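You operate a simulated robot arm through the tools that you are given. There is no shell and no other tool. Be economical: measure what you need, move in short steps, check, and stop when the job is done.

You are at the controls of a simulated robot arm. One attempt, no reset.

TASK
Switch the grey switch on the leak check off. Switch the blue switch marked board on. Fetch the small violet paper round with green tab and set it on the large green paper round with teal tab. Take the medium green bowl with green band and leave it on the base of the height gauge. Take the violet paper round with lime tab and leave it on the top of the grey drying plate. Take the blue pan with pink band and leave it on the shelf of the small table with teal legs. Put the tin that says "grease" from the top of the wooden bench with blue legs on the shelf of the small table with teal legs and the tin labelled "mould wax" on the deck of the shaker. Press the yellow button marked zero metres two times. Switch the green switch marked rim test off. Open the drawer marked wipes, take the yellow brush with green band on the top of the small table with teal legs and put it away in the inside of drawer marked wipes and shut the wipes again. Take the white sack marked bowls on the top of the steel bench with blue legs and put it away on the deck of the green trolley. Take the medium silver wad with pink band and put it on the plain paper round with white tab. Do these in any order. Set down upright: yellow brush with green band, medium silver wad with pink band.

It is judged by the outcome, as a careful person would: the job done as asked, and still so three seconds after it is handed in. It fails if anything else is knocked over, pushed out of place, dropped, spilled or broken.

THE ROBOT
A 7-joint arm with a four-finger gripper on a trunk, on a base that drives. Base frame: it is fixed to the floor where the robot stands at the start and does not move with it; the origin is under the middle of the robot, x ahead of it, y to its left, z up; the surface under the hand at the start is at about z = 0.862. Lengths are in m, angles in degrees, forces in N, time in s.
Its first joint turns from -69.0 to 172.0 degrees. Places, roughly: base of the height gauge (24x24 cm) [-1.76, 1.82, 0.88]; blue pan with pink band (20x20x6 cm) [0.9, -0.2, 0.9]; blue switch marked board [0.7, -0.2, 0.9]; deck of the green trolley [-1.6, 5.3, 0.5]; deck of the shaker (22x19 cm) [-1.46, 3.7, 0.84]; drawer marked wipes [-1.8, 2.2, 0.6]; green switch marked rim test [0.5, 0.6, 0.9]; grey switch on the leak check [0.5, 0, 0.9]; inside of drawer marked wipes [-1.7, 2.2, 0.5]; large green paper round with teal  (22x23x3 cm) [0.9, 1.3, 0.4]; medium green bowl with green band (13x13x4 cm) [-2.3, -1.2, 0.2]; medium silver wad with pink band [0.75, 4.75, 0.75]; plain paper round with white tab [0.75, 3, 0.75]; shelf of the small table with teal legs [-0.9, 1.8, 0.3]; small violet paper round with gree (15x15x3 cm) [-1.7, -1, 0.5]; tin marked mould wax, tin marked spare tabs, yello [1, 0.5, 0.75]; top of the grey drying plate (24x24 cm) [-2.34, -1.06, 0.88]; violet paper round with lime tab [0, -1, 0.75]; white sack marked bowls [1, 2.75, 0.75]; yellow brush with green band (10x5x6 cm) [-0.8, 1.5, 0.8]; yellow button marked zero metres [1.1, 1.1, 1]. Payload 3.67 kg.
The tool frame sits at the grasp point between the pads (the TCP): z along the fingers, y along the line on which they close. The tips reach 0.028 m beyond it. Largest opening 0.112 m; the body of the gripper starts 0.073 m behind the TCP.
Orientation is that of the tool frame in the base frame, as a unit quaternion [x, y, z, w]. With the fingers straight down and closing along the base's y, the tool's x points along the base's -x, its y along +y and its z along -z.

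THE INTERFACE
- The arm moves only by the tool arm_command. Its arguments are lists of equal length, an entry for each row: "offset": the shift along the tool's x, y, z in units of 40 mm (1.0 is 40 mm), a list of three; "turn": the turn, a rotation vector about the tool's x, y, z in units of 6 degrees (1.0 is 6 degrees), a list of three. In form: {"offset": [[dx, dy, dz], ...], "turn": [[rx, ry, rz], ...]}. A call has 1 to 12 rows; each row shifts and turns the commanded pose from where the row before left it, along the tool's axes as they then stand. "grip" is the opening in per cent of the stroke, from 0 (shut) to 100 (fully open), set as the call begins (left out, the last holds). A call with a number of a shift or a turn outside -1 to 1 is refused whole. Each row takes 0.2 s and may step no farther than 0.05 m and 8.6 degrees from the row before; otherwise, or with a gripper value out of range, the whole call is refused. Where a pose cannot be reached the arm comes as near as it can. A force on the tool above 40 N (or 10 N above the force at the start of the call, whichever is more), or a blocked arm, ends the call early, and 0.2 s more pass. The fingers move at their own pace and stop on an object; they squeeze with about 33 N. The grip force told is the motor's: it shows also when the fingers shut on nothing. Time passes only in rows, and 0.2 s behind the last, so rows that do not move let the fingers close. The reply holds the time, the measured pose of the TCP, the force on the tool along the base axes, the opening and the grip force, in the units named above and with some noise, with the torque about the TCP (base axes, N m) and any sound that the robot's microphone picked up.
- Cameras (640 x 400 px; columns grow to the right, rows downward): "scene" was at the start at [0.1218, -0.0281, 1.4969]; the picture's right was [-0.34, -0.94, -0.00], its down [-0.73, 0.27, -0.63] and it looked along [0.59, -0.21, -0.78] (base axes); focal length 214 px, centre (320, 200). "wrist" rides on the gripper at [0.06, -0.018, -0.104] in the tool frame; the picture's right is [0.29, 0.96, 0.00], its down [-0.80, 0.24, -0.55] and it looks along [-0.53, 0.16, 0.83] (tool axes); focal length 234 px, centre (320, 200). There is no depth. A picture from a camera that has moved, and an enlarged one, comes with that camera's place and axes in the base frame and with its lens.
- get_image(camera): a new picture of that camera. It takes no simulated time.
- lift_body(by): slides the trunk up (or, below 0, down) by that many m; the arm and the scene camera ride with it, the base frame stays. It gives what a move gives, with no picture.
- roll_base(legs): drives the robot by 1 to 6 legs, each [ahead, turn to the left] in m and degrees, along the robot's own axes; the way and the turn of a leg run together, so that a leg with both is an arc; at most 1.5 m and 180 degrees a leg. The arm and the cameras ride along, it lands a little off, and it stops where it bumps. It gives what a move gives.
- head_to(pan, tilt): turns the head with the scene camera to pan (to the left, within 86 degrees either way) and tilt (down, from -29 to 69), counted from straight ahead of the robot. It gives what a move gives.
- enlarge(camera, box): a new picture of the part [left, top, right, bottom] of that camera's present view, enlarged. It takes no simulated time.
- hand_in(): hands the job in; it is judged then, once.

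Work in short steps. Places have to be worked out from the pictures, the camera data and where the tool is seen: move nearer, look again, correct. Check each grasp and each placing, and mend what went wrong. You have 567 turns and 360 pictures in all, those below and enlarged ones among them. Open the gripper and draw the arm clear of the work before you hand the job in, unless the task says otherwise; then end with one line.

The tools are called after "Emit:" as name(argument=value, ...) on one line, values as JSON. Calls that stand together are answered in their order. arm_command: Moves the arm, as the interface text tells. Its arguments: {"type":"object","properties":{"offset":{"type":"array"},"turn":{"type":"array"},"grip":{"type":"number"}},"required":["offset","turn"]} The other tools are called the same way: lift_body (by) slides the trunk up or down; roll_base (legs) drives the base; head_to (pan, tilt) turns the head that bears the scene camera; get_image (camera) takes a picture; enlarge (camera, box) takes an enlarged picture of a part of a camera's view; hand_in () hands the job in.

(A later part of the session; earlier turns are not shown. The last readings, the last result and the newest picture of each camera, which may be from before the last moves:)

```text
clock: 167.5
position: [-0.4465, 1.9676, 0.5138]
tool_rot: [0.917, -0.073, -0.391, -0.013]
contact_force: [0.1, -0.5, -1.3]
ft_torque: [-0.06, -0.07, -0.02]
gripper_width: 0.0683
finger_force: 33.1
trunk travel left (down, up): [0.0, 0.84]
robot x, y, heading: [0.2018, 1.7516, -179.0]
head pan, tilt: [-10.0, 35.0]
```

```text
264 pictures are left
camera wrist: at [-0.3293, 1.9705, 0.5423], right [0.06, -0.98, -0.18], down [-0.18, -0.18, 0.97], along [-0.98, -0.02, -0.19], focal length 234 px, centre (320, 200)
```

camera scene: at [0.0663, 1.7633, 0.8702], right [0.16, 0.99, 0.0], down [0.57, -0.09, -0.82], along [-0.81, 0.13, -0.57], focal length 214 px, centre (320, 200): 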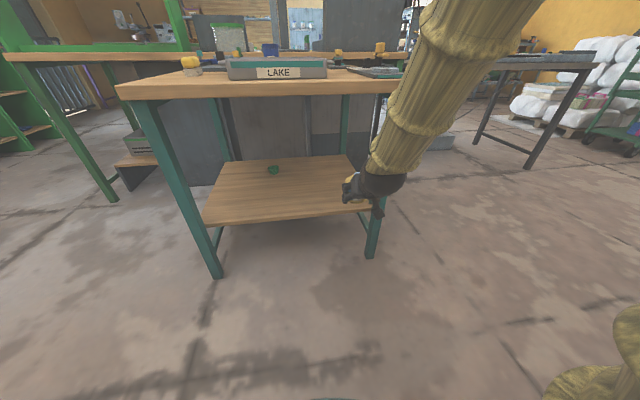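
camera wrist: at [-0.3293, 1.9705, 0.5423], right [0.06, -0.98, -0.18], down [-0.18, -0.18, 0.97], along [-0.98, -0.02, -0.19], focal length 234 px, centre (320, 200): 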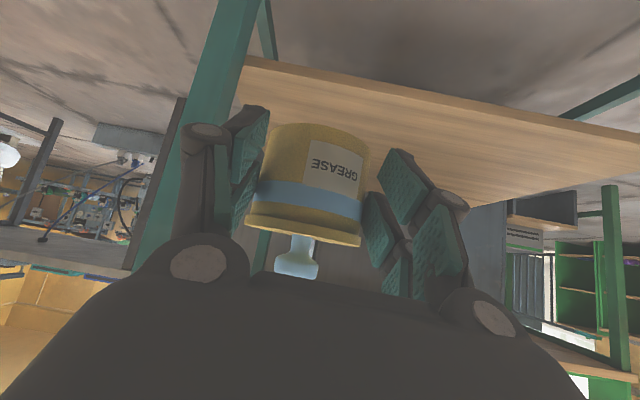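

Shelf is at z≈0.32, front edge x≈−0.63. Shift right-to-left a little and lower, then look before going in.

Emit:
arm_command(offset=[[0.65, 0.53, 0.5], [0.65, 0.53, 0.5], [0.65, 0.53, 0.5]], turn=[[0, 0, 0], [0, 0, 0], [0, 0, 0]])

Emit:
arm_command(offset=[[-0.66, 0.1375, 0.694], [-0.66, 0.1375, 0.694], [-0.66, 0.1375, 0.694], [-0.66, 0.1375, 0.694]], turn=[[0, 0, 0], [0, 0, 0], [0, 0, 0], [0, 0, 0]])

Emit:
get_image(camera="scene")

Emit:
get_image(camera="wrist")

```text
clock: 168.3
position: [-0.4457, 1.9011, 0.4177]
tool_rot: [0.917, -0.074, -0.391, -0.014]
contact_force: [0.4, 1.2, -0.8]
ft_torque: [0.03, -0.09, 0.0]
gripper_width: 0.0685
finger_force: 32.5
trunk travel left (down, up): [0.0, 0.84]
robot x, y, heading: [0.2029, 1.7513, -179.1]
head pan, tilt: [-10.0, 35.0]
```

```text
clock: 169.3
position: [-0.5996, 1.9001, 0.4182]
tool_rot: [0.917, -0.072, -0.392, -0.013]
contact_force: [0.2, 0.6, -0.9]
ft_torque: [-0.02, -0.07, -0.02]
gripper_width: 0.0683
finger_force: 32.8
trunk travel left (down, up): [0.0, 0.84]
robot x, y, heading: [0.204, 1.753, -179.3]
head pan, tilt: [-10.0, 35.0]
```

```text
263 pictures are left
camera scene: at [0.0665, 1.7634, 0.8703], right [0.16, 0.99, 0.0], down [0.57, -0.09, -0.82], along [-0.81, 0.13, -0.57], focal length 214 px, centre (320, 200)
```

scene: 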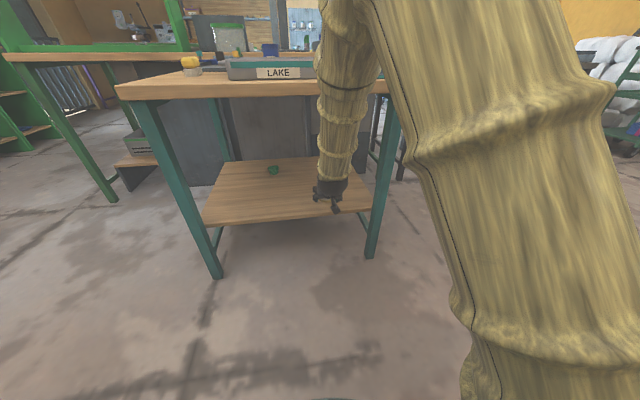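

```text
262 pictures are left
camera wrist: at [-0.4827, 1.9036, 0.4465], right [0.06, -0.98, -0.18], down [-0.18, -0.18, 0.97], along [-0.98, -0.02, -0.19], focal length 234 px, centre (320, 200)
```

wrist: 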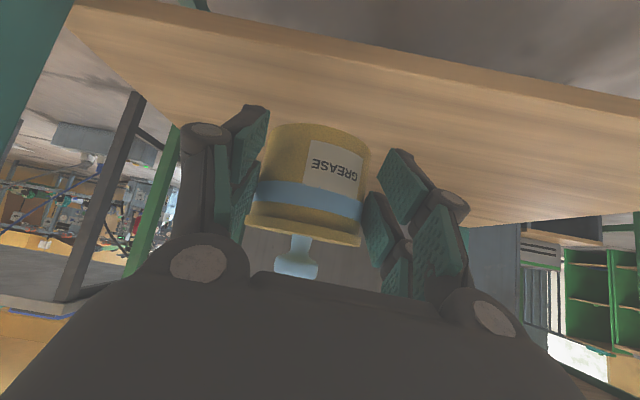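

Tin is over the shelf's front. Forearm clearance to the table top matters, so I'll place near the front: forward 10 cm more, then lower gently.

Emit:
arm_command(offset=[[-0.6, 0.125, 0.63], [-0.6, 0.125, 0.63], [-0.6, 0.125, 0.63]], turn=[[0, 0, 0], [0, 0, 0], [0, 0, 0]])

Emit:
get_image(camera="scene")

Emit:
get_image(camera="wrist")

```text
clock: 170.1
position: [-0.7052, 1.9, 0.418]
tool_rot: [0.917, -0.073, -0.392, -0.014]
contact_force: [0.7, -0.5, -0.4]
ft_torque: [0.02, -0.08, 0.02]
gripper_width: 0.0686
finger_force: 33.2
trunk travel left (down, up): [0.0, 0.84]
robot x, y, heading: [0.205, 1.7534, -179.1]
head pan, tilt: [-10.0, 35.0]
```

```text
261 pictures are left
camera scene: at [0.0665, 1.7633, 0.8703], right [0.16, 0.99, 0.0], down [0.57, -0.09, -0.82], along [-0.81, 0.13, -0.57], focal length 214 px, centre (320, 200)
```

scene: 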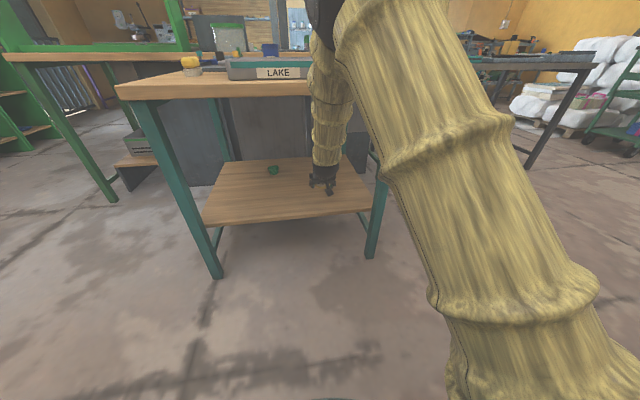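

```text
260 pictures are left
camera wrist: at [-0.5876, 1.9035, 0.4464], right [0.06, -0.98, -0.18], down [-0.18, -0.18, 0.97], along [-0.98, -0.02, -0.19], focal length 234 px, centre (320, 200)
```

wrist: 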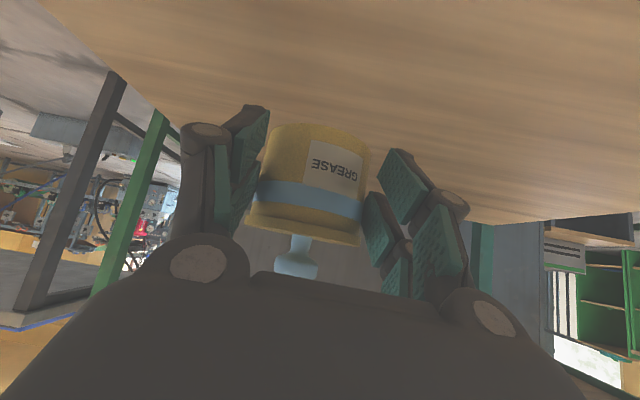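

Good. Lower ~5 cm in small steps until contact.

Emit:
arm_command(offset=[[0.216, -0.01, 0.208], [0.216, -0.01, 0.208], [0.216, -0.01, 0.208], [0.11, 0, 0.104]], turn=[[0, 0, 0], [0, 0, 0], [0, 0, 0], [0, 0, 0]])

Emit:
get_image(camera="wrist")

```text
clock: 171.1
position: [-0.7069, 1.9004, 0.3757]
tool_rot: [0.917, -0.073, -0.391, -0.014]
contact_force: [-0.6, 0.4, -1.9]
ft_torque: [-0.01, -0.08, 0.02]
gripper_width: 0.0682
finger_force: 33.2
trunk travel left (down, up): [0.0, 0.84]
robot x, y, heading: [0.1996, 1.754, -178.9]
head pan, tilt: [-10.0, 35.0]
```

```text
259 pictures are left
camera wrist: at [-0.5883, 1.9033, 0.4042], right [0.06, -0.98, -0.18], down [-0.18, -0.18, 0.97], along [-0.98, -0.02, -0.19], focal length 234 px, centre (320, 200)
```

wrist: 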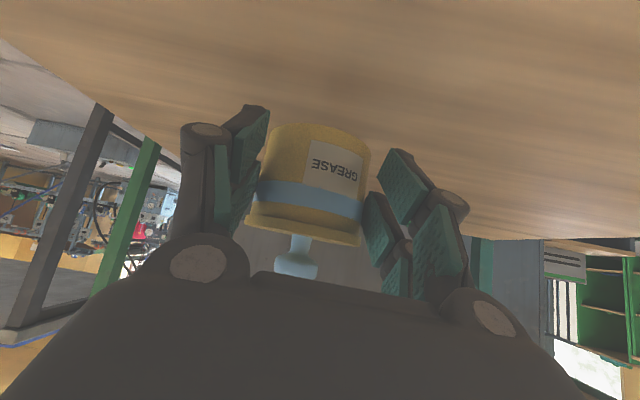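

Not yet in contact. Lower in 4 mm steps.

Emit:
arm_command(offset=[[0.072, 0, 0.07], [0.072, 0, 0.07], [0.072, 0, 0.07]], turn=[[0, 0, 0], [0, 0, 0], [0, 0, 0]])

Emit:
arm_command(offset=[[0.072, 0, 0.07], [0.072, 0, 0.07]], turn=[[0, 0, 0], [0, 0, 0]])

```text
clock: 171.9
position: [-0.7055, 1.8991, 0.3631]
tool_rot: [0.917, -0.073, -0.391, -0.013]
contact_force: [-0.6, 0.3, -0.6]
ft_torque: [-0.04, -0.07, 0.0]
gripper_width: 0.0684
finger_force: 32.5
trunk travel left (down, up): [0.0, 0.84]
robot x, y, heading: [0.2048, 1.7503, -179.0]
head pan, tilt: [-10.0, 35.0]
```

```text
clock: 172.5
position: [-0.7065, 1.8993, 0.3553]
tool_rot: [0.917, -0.072, -0.391, -0.013]
contact_force: [-0.3, -1.4, -1.4]
ft_torque: [-0.03, -0.07, 0.0]
gripper_width: 0.0682
finger_force: 33.1
trunk travel left (down, up): [0.0, 0.84]
robot x, y, heading: [0.2052, 1.7519, -179.3]
head pan, tilt: [-10.0, 35.0]
```

Emit:
arm_command(offset=[[0.072, 0, 0.07], [0.072, 0, 0.07]], turn=[[0, 0, 0], [0, 0, 0]])

Emit:
arm_command(offset=[[0.072, 0, 0.07], [0.072, 0, 0.07]], turn=[[0, 0, 0], [0, 0, 0]])

Emit:
enlarge(camera="scene", box=[270, 140, 400, 230])

```text
clock: 173.1
position: [-0.7059, 1.899, 0.3459]
tool_rot: [0.917, -0.073, -0.391, -0.014]
contact_force: [0.3, 0.6, -0.8]
ft_torque: [0.03, -0.06, -0.02]
gripper_width: 0.0683
finger_force: 32.7
trunk travel left (down, up): [0.0, 0.84]
robot x, y, heading: [0.2026, 1.7523, -179.4]
head pan, tilt: [-10.0, 35.0]
```

```text
clock: 173.7
position: [-0.7059, 1.899, 0.3388]
tool_rot: [0.917, -0.073, -0.391, -0.013]
contact_force: [-0.9, -0.6, -1.1]
ft_torque: [0.03, -0.06, 0.01]
gripper_width: 0.0683
finger_force: 32.8
trunk travel left (down, up): [0.0, 0.84]
robot x, y, heading: [0.206, 1.7542, -178.8]
head pan, tilt: [-10.0, 35.0]
```

```text
4.44 times, centred on (335, 185) of scene
camera zoom: at [0.0662, 1.7633, 0.8702], right [0.16, 0.99, 0.0], down [0.57, -0.09, -0.82], along [-0.81, 0.13, -0.57], focal length 953 px, centre (253, 267)
```

zoom: 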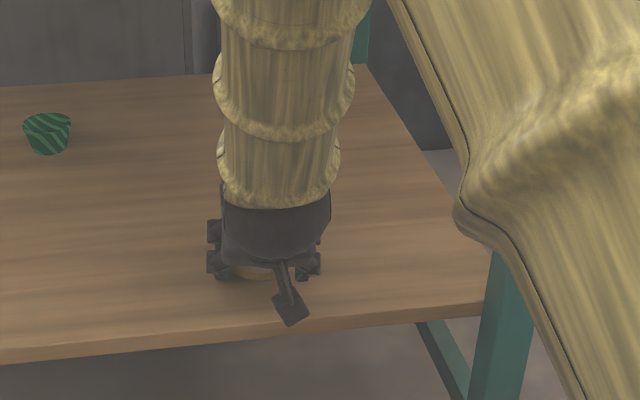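

Close to the surface; a few more millimetres.

Emit:
arm_command(offset=[[0.072, 0, 0.07], [0.072, 0, 0.07], [0.072, 0, 0.07]], turn=[[0, 0, 0], [0, 0, 0], [0, 0, 0]])

Emit:
get_image(camera="wrist")

```text
clock: 174.5
position: [-0.709, 1.8997, 0.3361]
tool_rot: [0.915, -0.073, -0.397, -0.014]
contact_force: [5.7, 1.9, 20.4]
ft_torque: [0.46, -0.24, -0.16]
gripper_width: 0.0686
finger_force: 32.6
trunk travel left (down, up): [0.0, 0.84]
robot x, y, heading: [0.2054, 1.7493, -179.3]
head pan, tilt: [-10.0, 35.0]
stopped in row 3: the force on the tool passed its limit at 43 N (the readings are from after the stop); the commanded pose is now the measured one
```

```text
257 pictures are left
camera wrist: at [-0.5909, 1.9026, 0.363], right [0.06, -0.98, -0.18], down [-0.17, -0.19, 0.97], along [-0.98, -0.02, -0.18], focal length 234 px, centre (320, 200)
```

wrist: 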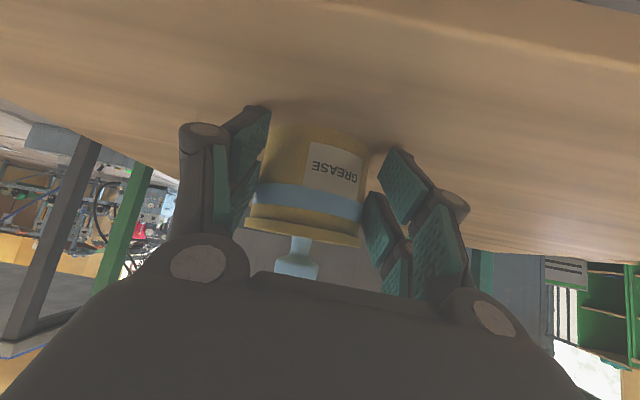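

In contact with the shelf. Open and draw straight back.

Emit:
arm_command(offset=[[-0.03, 0, -0.03], [0, 0, 0], [0, 0, 0], [0, 0, 0]], turn=[[0, 0, 0], [0, 0, 0], [0, 0, 0], [0, 0, 0]], grip=100)

Emit:
arm_command(offset=[[0.6, -0.13, -0.68], [0.6, -0.13, -0.68], [0.6, -0.13, -0.68], [0.6, -0.13, -0.68], [0.6, -0.13, -0.68], [0.6, -0.13, -0.68]], turn=[[0, 0, 0], [0, 0, 0], [0, 0, 0], [0, 0, 0], [0, 0, 0], [0, 0, 0]])

Emit:
get_image(camera="wrist")

Emit:
get_image(camera="scene")

```text
clock: 175.5
position: [-0.7089, 1.8986, 0.3322]
tool_rot: [0.916, -0.072, -0.395, -0.013]
contact_force: [0.7, -0.1, -0.6]
ft_torque: [-0.01, -0.01, 0.01]
gripper_width: 0.1122
finger_force: 0.0
trunk travel left (down, up): [0.0, 0.84]
robot x, y, heading: [0.2012, 1.7475, -179.4]
head pan, tilt: [-10.0, 35.0]
```

```text
clock: 176.9
position: [-0.4875, 1.8981, 0.3415]
tool_rot: [0.916, -0.072, -0.394, -0.014]
contact_force: [-0.3, -0.9, 0.0]
ft_torque: [0.02, 0.01, 0.0]
gripper_width: 0.1117
finger_force: 0.0
trunk travel left (down, up): [0.0, 0.84]
robot x, y, heading: [0.2005, 1.7543, -179.2]
head pan, tilt: [-10.0, 35.0]
```

```text
256 pictures are left
camera wrist: at [-0.3698, 1.9015, 0.3692], right [0.06, -0.98, -0.18], down [-0.18, -0.18, 0.97], along [-0.98, -0.02, -0.18], focal length 234 px, centre (320, 200)
```

wrist: 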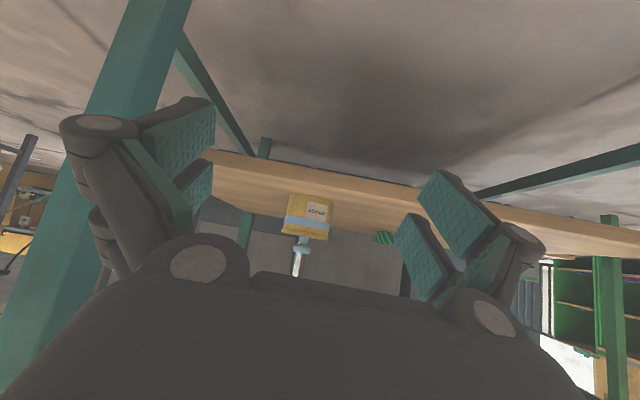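

```text
255 pictures are left
camera scene: at [0.0662, 1.7633, 0.8702], right [0.16, 0.99, 0.0], down [0.57, -0.09, -0.82], along [-0.81, 0.13, -0.57], focal length 214 px, centre (320, 200)
```

scene: 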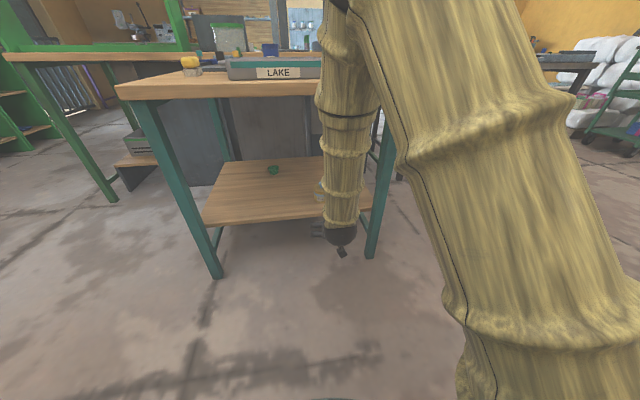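

Grease tin stands on the shelf with its lid on. Raise the trunk back up by 0.5 m.

Emit:
roll_base(legs=[[-0.05, 0]])

Emit:
lift_body(by=0.4)

Emit:
lift_body(by=0.25)

Emit:
enlarge(camera="scene", box=[220, 120, 420, 280])

```text
clock: 177.8
position: [-0.4366, 1.8991, 0.3418]
tool_rot: [0.916, -0.073, -0.395, -0.014]
contact_force: [-0.4, 1.0, 0.0]
ft_torque: [0.0, -0.01, 0.0]
gripper_width: 0.1118
finger_force: 0.0
trunk travel left (down, up): [0.0, 0.84]
robot x, y, heading: [0.2513, 1.7486, -178.9]
head pan, tilt: [-10.0, 35.0]
```

```text
clock: 181.7
position: [-0.4376, 1.8991, 0.7408]
tool_rot: [0.916, -0.073, -0.394, -0.014]
contact_force: [0.2, -0.2, -0.5]
ft_torque: [0.01, -0.02, 0.0]
gripper_width: 0.112
finger_force: 0.0
trunk travel left (down, up): [-0.4, 0.44]
robot x, y, heading: [0.2569, 1.7546, -179.2]
head pan, tilt: [-10.0, 35.0]
```

```text
clock: 184.2
position: [-0.4375, 1.8984, 0.9912]
tool_rot: [0.916, -0.072, -0.394, -0.013]
contact_force: [-0.1, -0.1, -0.4]
ft_torque: [-0.03, 0.03, -0.01]
gripper_width: 0.112
finger_force: 0.0
trunk travel left (down, up): [-0.65, 0.19]
robot x, y, heading: [0.2512, 1.7534, -178.8]
head pan, tilt: [-10.0, 35.0]
```

```text
2.50 times, centred on (320, 200) of scene
camera zoom: at [0.1168, 1.7642, 1.5202], right [0.16, 0.99, 0.0], down [0.57, -0.09, -0.82], along [-0.81, 0.13, -0.57], focal length 536 px, centre (320, 200)
```

zoom: 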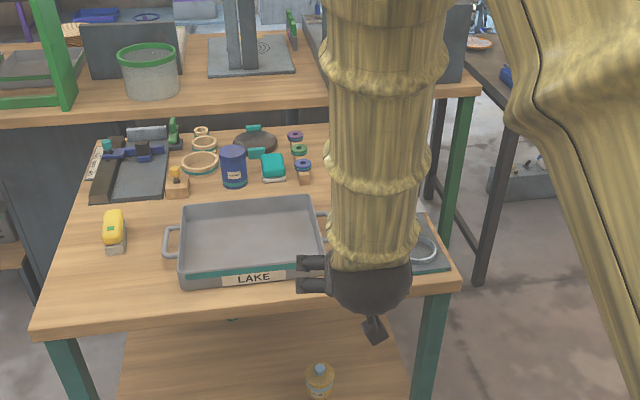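

Next the blue pan. Drive back to the wooden bench, standing near (0, 0.05).

Emit:
roll_base(legs=[[0, 81], [1.0, 0], [0.7, 0], [0, 113]])

Emit:
head_to(pan=-25, tilt=45)

Emit:
get_image(camera="scene")

Emit:
get_image(camera="wrist")

```text
clock: 201.0
position: [0.7106, 0.1076, 0.9904]
tool_rot: [-0.037, 0.918, 0.033, 0.394]
contact_force: [-0.9, 1.1, 0.3]
ft_torque: [-0.01, 0.03, -0.02]
gripper_width: 0.1121
finger_force: 0.0
trunk travel left (down, up): [-0.65, 0.19]
robot x, y, heading: [0.0064, 0.0853, 14.4]
head pan, tilt: [-10.0, 35.0]
```

```text
clock: 201.7
position: [0.7112, 0.1082, 0.9902]
tool_rot: [-0.036, 0.919, 0.033, 0.392]
contact_force: [-0.1, -0.1, 0.2]
ft_torque: [0.04, -0.03, 0.01]
gripper_width: 0.1119
finger_force: 0.0
trunk travel left (down, up): [-0.65, 0.19]
robot x, y, heading: [0.0041, 0.0894, 14.5]
head pan, tilt: [-25.0, 45.0]
```

```text
253 pictures are left
camera scene: at [0.1342, 0.0827, 1.5055], right [-0.18, -0.98, 0.0], down [-0.7, 0.13, -0.71], along [0.7, -0.13, -0.71], focal length 214 px, centre (320, 200)
```

scene: 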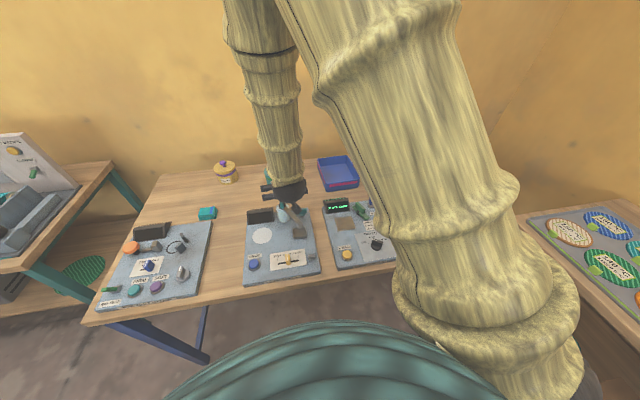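

```text
252 pictures are left
camera wrist: at [0.5969, 0.0797, 1.0192], right [-0.29, 0.94, -0.18], down [0.13, 0.22, 0.97], along [0.95, 0.26, -0.18], focal length 234 px, centre (320, 200)
```

wrist: 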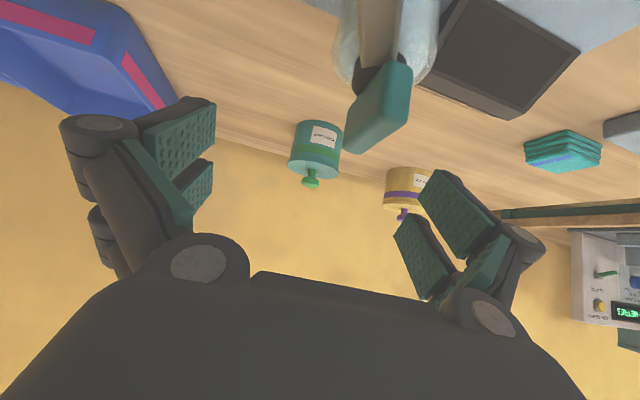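

Raise the hand over the dropper lever, then shift right towards the pan.

Emit:
arm_command(offset=[[-0.7, 0, -0.7], [-0.7, 0, -0.7], [0, -0.95, 0], [0, -0.95, 0], [0, -0.95, 0], [0, -0.95, 0]], turn=[[0, 0, 0], [0, 0, 0], [0, 0, 0], [0, 0, 0], [0, 0, 0], [0, 0, 0]])

Emit:
get_image(camera="wrist")

Emit:
enlarge(camera="scene", box=[200, 110, 400, 250])

```text
clock: 203.1
position: [0.724, -0.0487, 1.0657]
tool_rot: [-0.037, 0.918, 0.034, 0.393]
contact_force: [0.7, -0.5, -0.4]
ft_torque: [0.02, 0.0, 0.06]
gripper_width: 0.1122
finger_force: 0.0
trunk travel left (down, up): [-0.65, 0.19]
robot x, y, heading: [0.0046, 0.0859, 14.4]
head pan, tilt: [-25.0, 45.0]
```

```text
251 pictures are left
camera wrist: at [0.6091, -0.0766, 1.0936], right [-0.29, 0.94, -0.18], down [0.13, 0.22, 0.97], along [0.95, 0.26, -0.18], focal length 234 px, centre (320, 200)
```

wrist: 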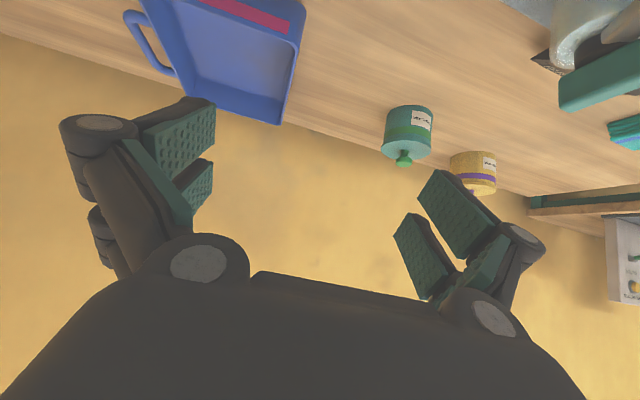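

```text
2.86 times, centred on (300, 180) of scene
camera zoom: at [0.1342, 0.08, 1.5054], right [-0.18, -0.98, 0.0], down [-0.7, 0.13, -0.71], along [0.7, -0.13, -0.71], focal length 613 px, centre (377, 257)
```

zoom: 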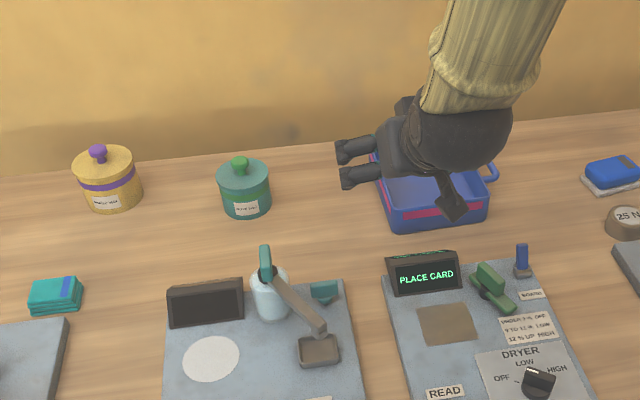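

Pan ≈ x 0.83–1.02, y −0.06…−0.235; I'll pinch its left wall (y≈−0.07). Raise the arm and lower the trunk for posture, aligning the yaw.

Emit:
arm_command(offset=[[-0.7, 0, -0.7], [-0.7, 0, -0.7], [-0.7, 0, -0.7]], turn=[[0, 0, 0], [0, 0, 0], [0.84, -0.04, 0.79]], grip=60)

Emit:
lift_body(by=-0.15)

Emit:
enlarge(camera="wrist", box=[0, 0, 640, 400])

```text
clock: 203.9
position: [0.7186, -0.0465, 1.1862]
tool_rot: [0.018, 0.919, 0.007, 0.395]
contact_force: [-0.4, -0.1, 0.6]
ft_torque: [-0.05, 0.0, -0.06]
gripper_width: 0.0675
finger_force: 0.0
trunk travel left (down, up): [-0.65, 0.19]
robot x, y, heading: [0.0042, 0.0869, 14.4]
head pan, tilt: [-25.0, 45.0]
```

```text
clock: 205.7
position: [0.7213, -0.0512, 1.0344]
tool_rot: [0.019, 0.919, 0.008, 0.394]
contact_force: [0.6, 0.3, -0.6]
ft_torque: [0.02, 0.05, 0.0]
gripper_width: 0.0672
finger_force: 0.2
trunk travel left (down, up): [-0.5, 0.34]
robot x, y, heading: [0.0068, 0.0901, 14.6]
head pan, tilt: [-25.0, 45.0]
```

```text
1.00 times, centred on (320, 200) of wrist (not enlarged: the box is as wide or as high as the picture)
camera zoom: at [0.6035, -0.0647, 1.0625], right [-0.17, 0.97, -0.18], down [0.15, 0.21, 0.97], along [0.97, 0.14, -0.18], focal length 234 px, centre (320, 200)
```

zoom: 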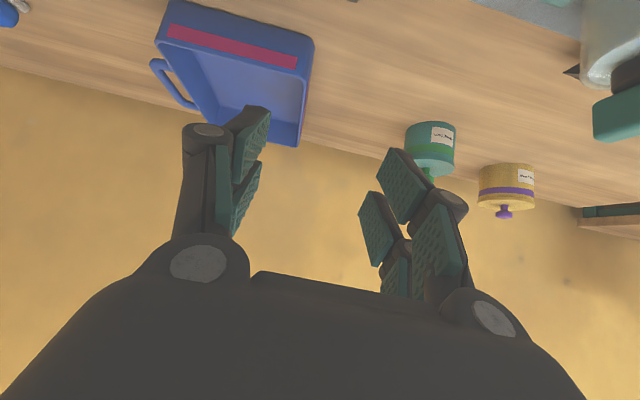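

Zoom the pan in the wrist view.

Emit:
enlarge(camera="wrist", box=[140, 0, 340, 160])

```text
2.50 times, centred on (240, 80) of wrist
camera zoom: at [0.6035, -0.0647, 1.0625], right [-0.17, 0.97, -0.18], down [0.15, 0.21, 0.97], along [0.97, 0.14, -0.18], focal length 585 px, centre (520, 500)
```

zoom: 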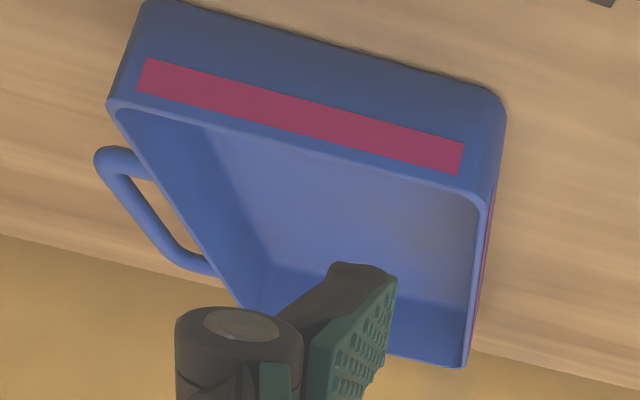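

Left wall runs y≈−0.068 from x 0.826 to 1.003, rim z≈0.90. Approach along the tool axis, stopping 8 cm short.

Emit:
arm_command(offset=[[-0.24, -0.117, 0.95], [-0.24, -0.117, 0.95], [-0.24, -0.117, 0.95], [-0.24, -0.117, 0.95]], turn=[[0, 0, 0], [0, 0, 0], [0, 0, 0], [0, 0, 0]])

Emit:
get_image(camera="wrist")

Emit:
enlarge(camera="scene", box=[250, 120, 410, 240])

```text
clock: 206.7
position: [0.8578, -0.0711, 0.9568]
tool_rot: [0.019, 0.919, 0.01, 0.393]
contact_force: [-0.2, 0.2, -0.6]
ft_torque: [0.01, -0.01, -0.02]
gripper_width: 0.0673
finger_force: 0.0
trunk travel left (down, up): [-0.5, 0.34]
robot x, y, heading: [0.005, 0.0884, 14.5]
head pan, tilt: [-25.0, 45.0]
```

```text
247 pictures are left
camera wrist: at [0.7408, -0.085, 0.9839], right [-0.17, 0.97, -0.18], down [0.15, 0.2, 0.97], along [0.97, 0.14, -0.19], focal length 234 px, centre (320, 200)
```

wrist: 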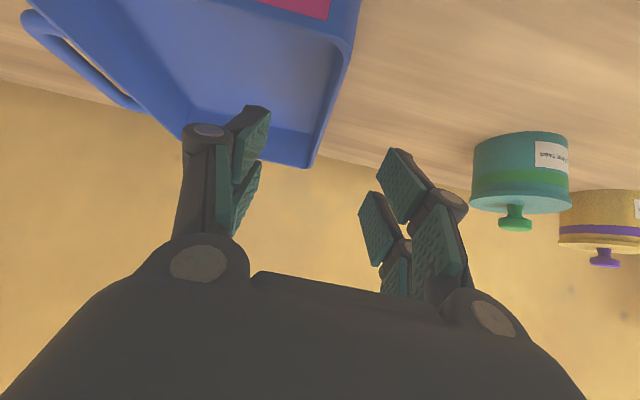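

```text
3.33 times, centred on (330, 180) of scene
camera zoom: at [0.1355, 0.082, 1.3553], right [-0.18, -0.98, 0.0], down [-0.7, 0.13, -0.71], along [0.69, -0.13, -0.71], focal length 715 px, centre (287, 267)
```

zoom: 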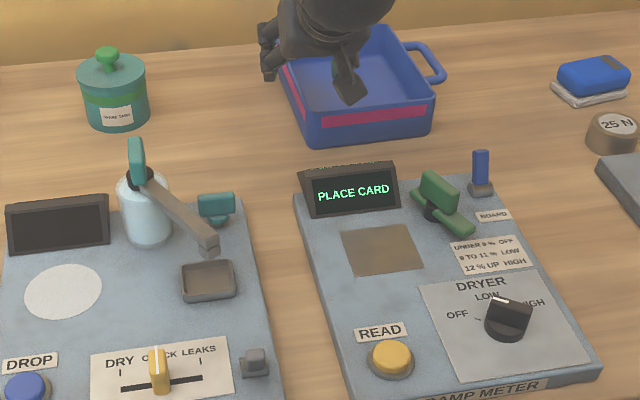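

Aligned. Move in along the tool axis to straddle the wall.

Emit:
arm_command(offset=[[0, 0.04, 0.78], [0, 0.04, 0.78], [0, 0.03, 0.78]], turn=[[0, 0, 0], [0, 0, 0], [0, 0, 0]])

Emit:
get_image(camera="wrist")

Emit:
enlarge(camera="scene", box=[290, 110, 390, 190])

```text
clock: 207.5
position: [0.9263, -0.0654, 0.8897]
tool_rot: [0.018, 0.919, 0.009, 0.394]
contact_force: [0.0, 0.0, 0.4]
ft_torque: [0.03, 0.01, 0.05]
gripper_width: 0.0672
finger_force: 0.0
trunk travel left (down, up): [-0.5, 0.34]
robot x, y, heading: [0.0058, 0.0846, 14.4]
head pan, tilt: [-25.0, 45.0]
```

```text
245 pictures are left
camera wrist: at [0.8098, -0.0801, 0.9185], right [-0.17, 0.97, -0.18], down [0.16, 0.2, 0.97], along [0.97, 0.14, -0.19], focal length 234 px, centre (320, 200)
```

wrist: 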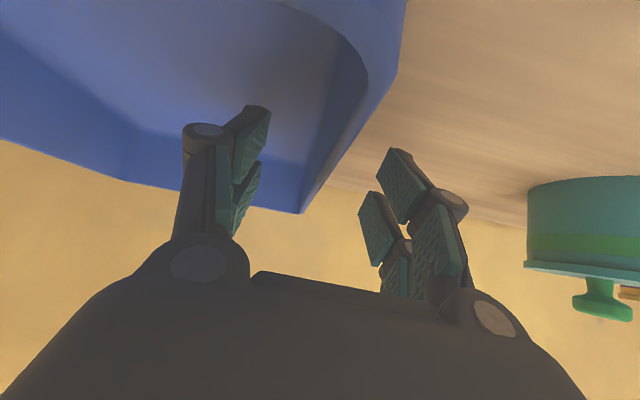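

```text
5.00 times, centred on (340, 150) of scene
camera zoom: at [0.1361, 0.0817, 1.3552], right [-0.18, -0.98, 0.0], down [-0.7, 0.13, -0.71], along [0.69, -0.13, -0.71], focal length 1072 px, centre (220, 450)
```

zoom: 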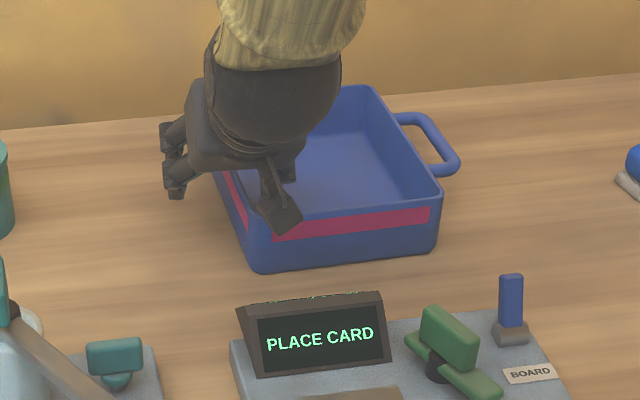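

The wall is between the pads. Close.

Emit:
arm_command(offset=[[0, 0, 0], [0, 0, 0], [0, 0, 0], [0, 0, 0]], turn=[[0, 0, 0], [0, 0, 0], [0, 0, 0], [0, 0, 0]], grip=0)

Emit:
get_image(camera="wrist")

```text
clock: 208.5
position: [0.926, -0.0641, 0.8924]
tool_rot: [0.018, 0.919, 0.009, 0.394]
contact_force: [0.3, -1.5, 3.3]
ft_torque: [-0.55, 0.33, 0.0]
gripper_width: 0.0057
finger_force: 33.5
trunk travel left (down, up): [-0.5, 0.34]
robot x, y, heading: [0.0027, 0.0854, 14.1]
head pan, tilt: [-25.0, 45.0]
```

```text
243 pictures are left
camera wrist: at [0.8083, -0.0795, 0.9207], right [-0.17, 0.97, -0.18], down [0.15, 0.21, 0.97], along [0.97, 0.14, -0.18], focal length 234 px, centre (320, 200)
```

wrist: 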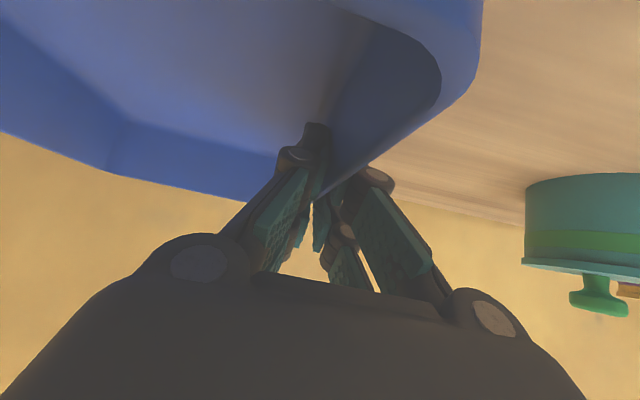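

Gripped (wall 5.7 mm). Lift 5 cm and check attitude.

Emit:
arm_command(offset=[[-0.22, 0, -0.21], [-0.22, 0, -0.21], [-0.35, 0, -0.33], [-0.35, 0, -0.33]], turn=[[0, 0, 0], [0, 0, 0], [0, 0, 0], [0, 0, 0]])

Emit:
enlarge(camera="scene", box=[250, 80, 450, 220])

Emit:
get_image(camera="wrist")

```text
clock: 209.5
position: [0.9241, -0.067, 0.956]
tool_rot: [0.019, 0.919, 0.01, 0.394]
contact_force: [-0.9, 0.4, -1.4]
ft_torque: [0.11, 0.0, -0.02]
gripper_width: 0.0059
finger_force: 32.5
trunk travel left (down, up): [-0.5, 0.34]
robot x, y, heading: [0.0045, 0.0882, 14.6]
head pan, tilt: [-25.0, 45.0]
```

```text
2.86 times, centred on (350, 150) of scene
camera zoom: at [0.1339, 0.0824, 1.3554], right [-0.18, -0.98, 0.0], down [-0.7, 0.13, -0.71], along [0.7, -0.13, -0.71], focal length 613 px, centre (234, 343)
```

zoom: 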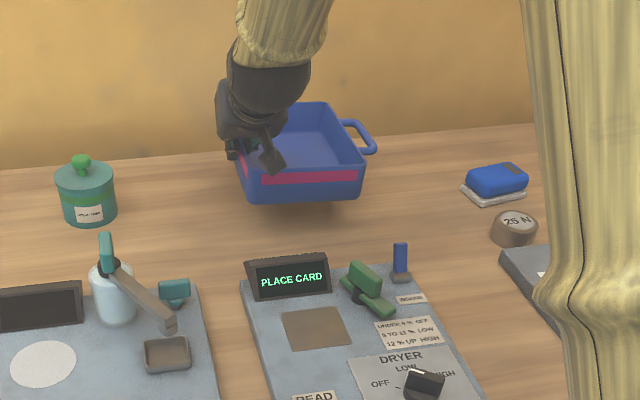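

```text
241 pictures are left
camera wrist: at [0.8075, -0.0816, 0.9834], right [-0.17, 0.97, -0.18], down [0.15, 0.2, 0.97], along [0.97, 0.14, -0.18], focal length 234 px, centre (320, 200)
```

wrist: 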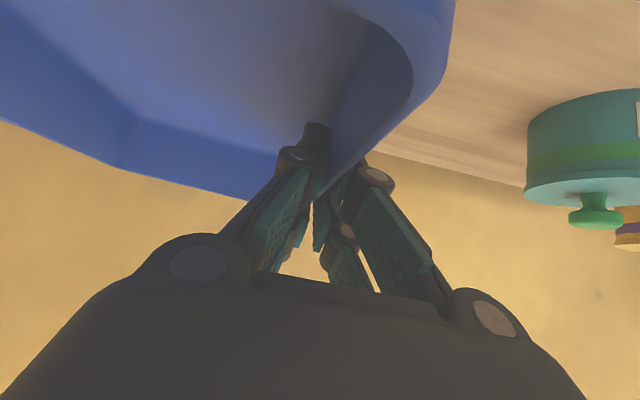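

Level and secure. Raise further and draw it back.

Emit:
arm_command(offset=[[-0.7, 0, -0.68], [-0.7, 0, -0.68], [0.67, -0.03, -0.7], [0.67, -0.03, -0.7], [0.67, -0.03, -0.7], [0.67, -0.03, -0.7], [0.67, -0.03, -0.7], [0.67, -0.03, -0.7]], turn=[[0, 0, 0], [0, 0, 0], [0, 0, 0], [0, 0, 0], [0, 0, 0], [0, 0, 0], [0, 0, 0], [0, 0, 0]])

Emit:
get_image(camera="scene")

```text
clock: 211.3
position: [0.6914, -0.0672, 1.0342]
tool_rot: [0.017, 0.918, 0.004, 0.397]
contact_force: [-1.8, 3.0, -2.1]
ft_torque: [0.01, -0.06, -0.15]
gripper_width: 0.006
finger_force: 32.9
trunk travel left (down, up): [-0.5, 0.34]
robot x, y, heading: [0.0068, 0.087, 14.6]
head pan, tilt: [-25.0, 45.0]
```

```text
240 pictures are left
camera scene: at [0.1327, 0.0889, 1.3556], right [-0.18, -0.98, 0.0], down [-0.69, 0.12, -0.71], along [0.7, -0.13, -0.71], focal length 214 px, centre (320, 200)
```

scene: 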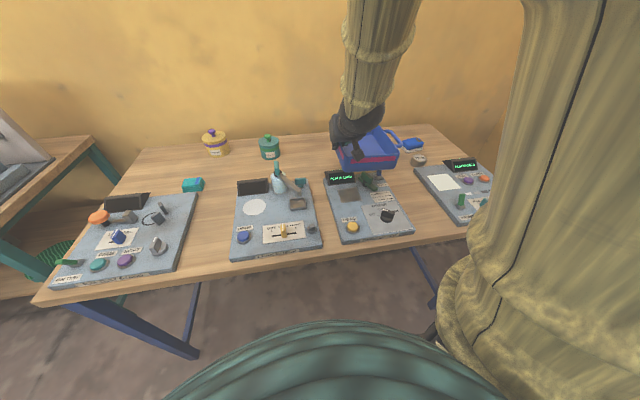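

Now carry the pan: route up the aisle, turn toward the small table (pan passes high above it), then reverse off to face the shelf.

Emit:
roll_base(legs=[[0, 85.5], [1.23, 0]])

Emit:
roll_base(legs=[[0, 94.5], [-0.49, 0]])

Emit:
head_to(pan=-15, tilt=35)

Emit:
get_image(camera="scene")

```text
clock: 221.1
position: [0.0017, 1.9574, 1.0303]
tool_rot: [-0.611, 0.686, 0.275, 0.283]
contact_force: [-0.9, 0.5, -1.2]
ft_torque: [-0.03, 0.12, 0.0]
gripper_width: 0.0061
finger_force: 33.3
trunk travel left (down, up): [-0.5, 0.34]
robot x, y, heading: [-0.2065, 1.2837, 100.1]
head pan, tilt: [-25.0, 45.0]
```

```text
clock: 228.0
position: [-0.4177, 1.5638, 1.0321]
tool_rot: [0.919, -0.013, -0.395, 0.011]
contact_force: [-0.3, -0.4, -1.6]
ft_torque: [-0.12, 0.0, -0.02]
gripper_width: 0.0063
finger_force: 33.3
trunk travel left (down, up): [-0.5, 0.34]
robot x, y, heading: [0.2702, 1.4109, -165.0]
head pan, tilt: [-25.0, 45.0]
```

```text
clock: 228.7
position: [-0.4173, 1.5643, 1.0297]
tool_rot: [0.92, -0.016, -0.393, 0.011]
contact_force: [-0.1, 0.2, -1.9]
ft_torque: [-0.16, -0.01, 0.01]
gripper_width: 0.0059
finger_force: 33.4
trunk travel left (down, up): [-0.5, 0.34]
robot x, y, heading: [0.2724, 1.4132, -165.0]
head pan, tilt: [-15.0, 35.0]
```

```text
239 pictures are left
camera scene: at [0.1372, 1.4044, 1.3645], right [0.09, 1.0, 0.0], down [0.62, -0.05, -0.78], along [-0.78, 0.07, -0.63], focal length 214 px, centre (320, 200)
```

scene: 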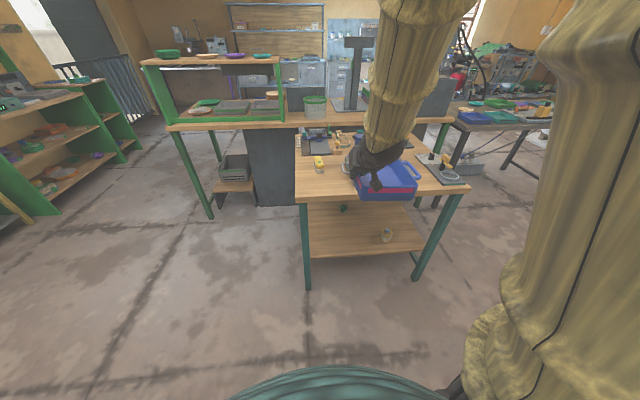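

Pan is 6 cm outside the edge. Lower the trunk.

Emit:
lift_body(by=-0.3)

Emit:
lift_body(by=-0.2)

Emit:
get_image(camera="scene")

Emit:
get_image(camera="wrist")

```text
clock: 231.7
position: [-0.4167, 1.5643, 0.731]
tool_rot: [0.919, -0.016, -0.394, 0.011]
contact_force: [-0.7, 0.2, -1.2]
ft_torque: [-0.15, -0.01, -0.03]
gripper_width: 0.006
finger_force: 32.9
trunk travel left (down, up): [-0.2, 0.64]
robot x, y, heading: [0.2712, 1.4146, -165.2]
head pan, tilt: [-15.0, 35.0]
```

```text
clock: 233.9
position: [-0.4175, 1.5637, 0.5315]
tool_rot: [0.919, -0.016, -0.393, 0.012]
contact_force: [-0.8, 0.4, -1.7]
ft_torque: [-0.15, 0.0, 0.0]
gripper_width: 0.0059
finger_force: 33.1
trunk travel left (down, up): [0.0, 0.84]
robot x, y, heading: [0.2712, 1.41, -164.8]
head pan, tilt: [-15.0, 35.0]
```

```text
238 pictures are left
camera scene: at [0.1366, 1.4047, 0.866], right [0.09, 1.0, 0.0], down [0.61, -0.06, -0.79], along [-0.79, 0.07, -0.61], focal length 214 px, centre (320, 200)
```

scene: 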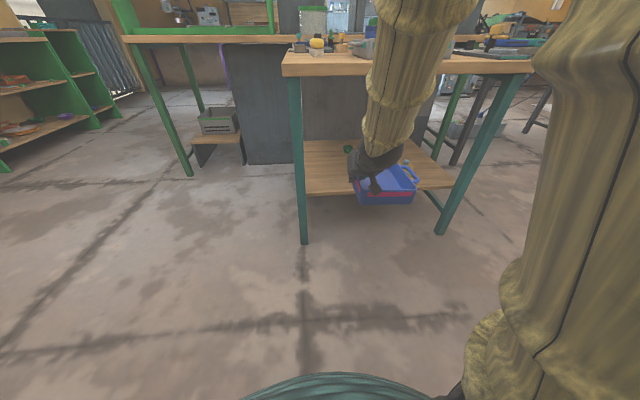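

```text
237 pictures are left
camera wrist: at [-0.3005, 1.5821, 0.559], right [0.18, -0.97, -0.18], down [-0.15, -0.2, 0.97], along [-0.97, -0.15, -0.18], focal length 234 px, centre (320, 200)
```

wrist: 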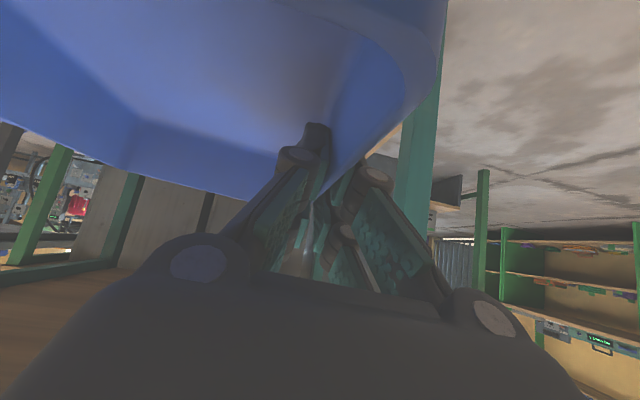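

Lower to z≈0.40 and shift 5.5 cm right (+y), then drive the base in 0.2 m.

Emit:
arm_command(offset=[[0.59, -0.35, 0.56], [0.59, -0.35, 0.56], [0.59, -0.35, 0.56], [0.59, -0.35, 0.56]], turn=[[0, 0, 0], [0, 0, 0], [0, 0, 0], [0, 0, 0]])

Emit:
roll_base(legs=[[0.2, 0]])

Emit:
get_image(camera="scene")

Emit:
get_image(camera="wrist")

```text
clock: 234.9
position: [-0.4157, 1.6151, 0.4004]
tool_rot: [0.919, -0.014, -0.395, 0.011]
contact_force: [0.4, -0.1, -1.0]
ft_torque: [-0.11, -0.05, -0.02]
gripper_width: 0.0062
finger_force: 32.9
trunk travel left (down, up): [0.0, 0.84]
robot x, y, heading: [0.2727, 1.4117, -165.2]
head pan, tilt: [-15.0, 35.0]
```

```text
clock: 236.5
position: [-0.6106, 1.5639, 0.3998]
tool_rot: [0.919, -0.015, -0.394, 0.011]
contact_force: [-0.1, -0.2, -1.5]
ft_torque: [-0.15, 0.03, 0.02]
gripper_width: 0.0058
finger_force: 32.9
trunk travel left (down, up): [0.0, 0.84]
robot x, y, heading: [0.0777, 1.3595, -164.9]
head pan, tilt: [-15.0, 35.0]
```

```text
236 pictures are left
camera scene: at [-0.0591, 1.3449, 0.8702], right [0.0, 1.0, 0.0], down [0.57, 0.0, -0.82], along [-0.82, 0.0, -0.57], focal length 214 px, centre (320, 200)
```

scene: 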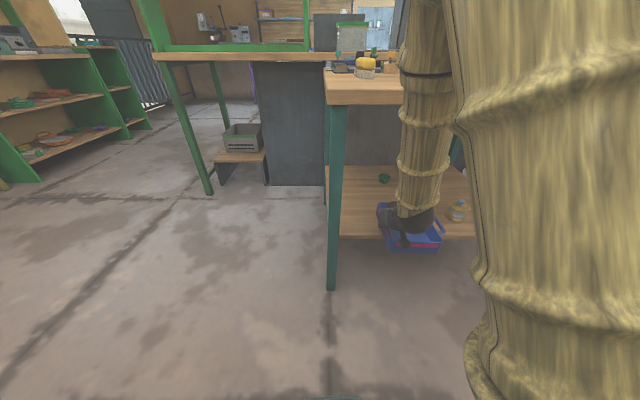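

```text
235 pictures are left
camera wrist: at [-0.4928, 1.5815, 0.4284], right [0.18, -0.97, -0.18], down [-0.15, -0.21, 0.97], along [-0.97, -0.15, -0.18], focal length 234 px, centre (320, 200)
```

wrist: 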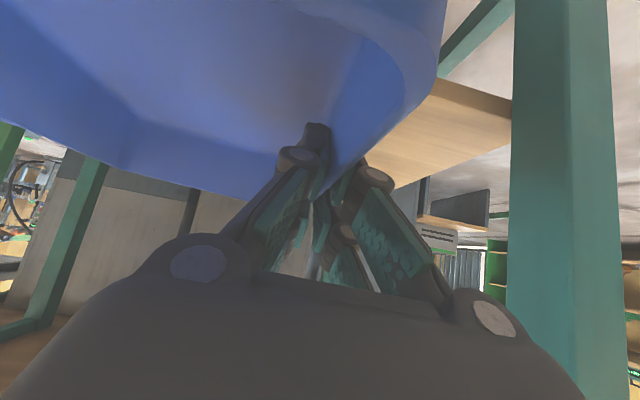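

Forearm looks close to the table's edge at this short reach. Back the base off 0.13 m and look before extending the arm instead.

Emit:
roll_base(legs=[[-0.13, 0]])

Emit:
arm_command(offset=[[-0.6, 0.05, 0.63], [-0.6, 0.05, 0.63], [-0.6, 0.05, 0.63], [-0.6, 0.05, 0.63]], turn=[[0, 0, 0], [0, 0, 0], [0, 0, 0], [0, 0, 0]])

Emit:
head_to(pan=10, tilt=10)

Emit:
get_image(camera="scene")

```text
clock: 237.8
position: [-0.4841, 1.5982, 0.3999]
tool_rot: [0.919, -0.014, -0.394, 0.012]
contact_force: [-0.1, 0.4, -1.8]
ft_torque: [-0.1, 0.04, 0.03]
gripper_width: 0.006
finger_force: 33.2
trunk travel left (down, up): [0.0, 0.84]
robot x, y, heading: [0.2017, 1.393, -165.1]
head pan, tilt: [-15.0, 35.0]
```

```text
clock: 238.8
position: [-0.6233, 1.592, 0.401]
tool_rot: [0.919, -0.014, -0.395, 0.011]
contact_force: [0.5, -0.3, -1.3]
ft_torque: [-0.13, -0.01, -0.01]
gripper_width: 0.0062
finger_force: 32.9
trunk travel left (down, up): [0.0, 0.84]
robot x, y, heading: [0.1998, 1.393, -165.0]
head pan, tilt: [-15.0, 35.0]
```

```text
clock: 239.7
position: [-0.6232, 1.5914, 0.4008]
tool_rot: [0.919, -0.016, -0.394, 0.01]
contact_force: [0.1, -0.1, -2.1]
ft_torque: [-0.11, -0.04, -0.03]
gripper_width: 0.006
finger_force: 32.4
trunk travel left (down, up): [0.0, 0.84]
robot x, y, heading: [0.2045, 1.3952, -164.7]
head pan, tilt: [10.0, 10.0]
```

```text
234 pictures are left
camera scene: at [0.0708, 1.3396, 0.9103], right [-0.42, 0.91, 0.0], down [0.16, 0.07, -0.98], along [-0.89, -0.42, -0.17], focal length 214 px, centre (320, 200)
```

scene: 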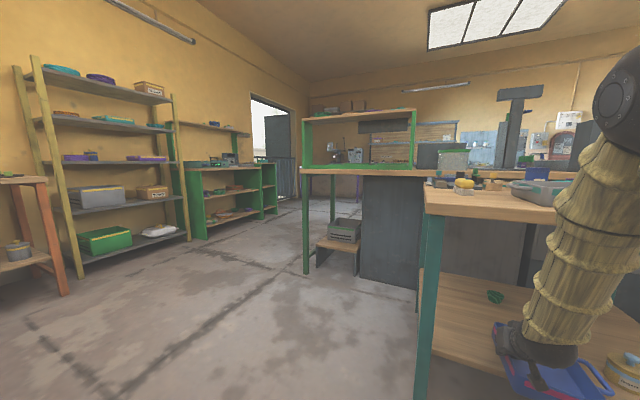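

Emit:
head_to(pan=-12, tilt=12)

Emit:
get_image(camera="scene")

```text
clock: 240.5
position: [-0.6226, 1.5913, 0.3998]
tool_rot: [0.919, -0.015, -0.394, 0.011]
contact_force: [0.2, 0.2, -1.5]
ft_torque: [-0.13, 0.0, 0.01]
gripper_width: 0.0059
finger_force: 32.8
trunk travel left (down, up): [0.0, 0.84]
robot x, y, heading: [0.2034, 1.3913, -164.8]
head pan, tilt: [-12.0, 12.0]
```

```text
233 pictures are left
camera scene: at [0.062, 1.3739, 0.9071], right [-0.05, 1.0, 0.0], down [0.21, 0.01, -0.98], along [-0.98, -0.05, -0.21], focal length 214 px, centre (320, 200)
```

scene: 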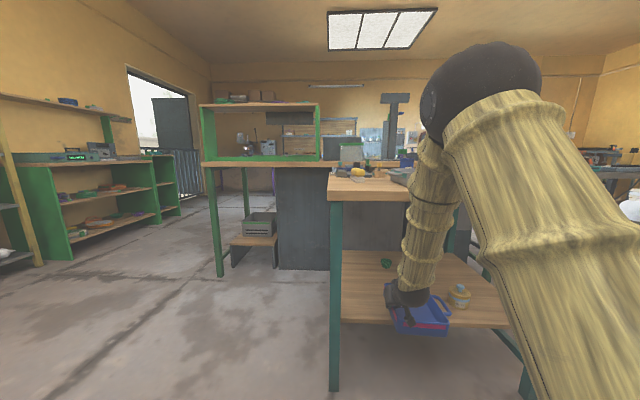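

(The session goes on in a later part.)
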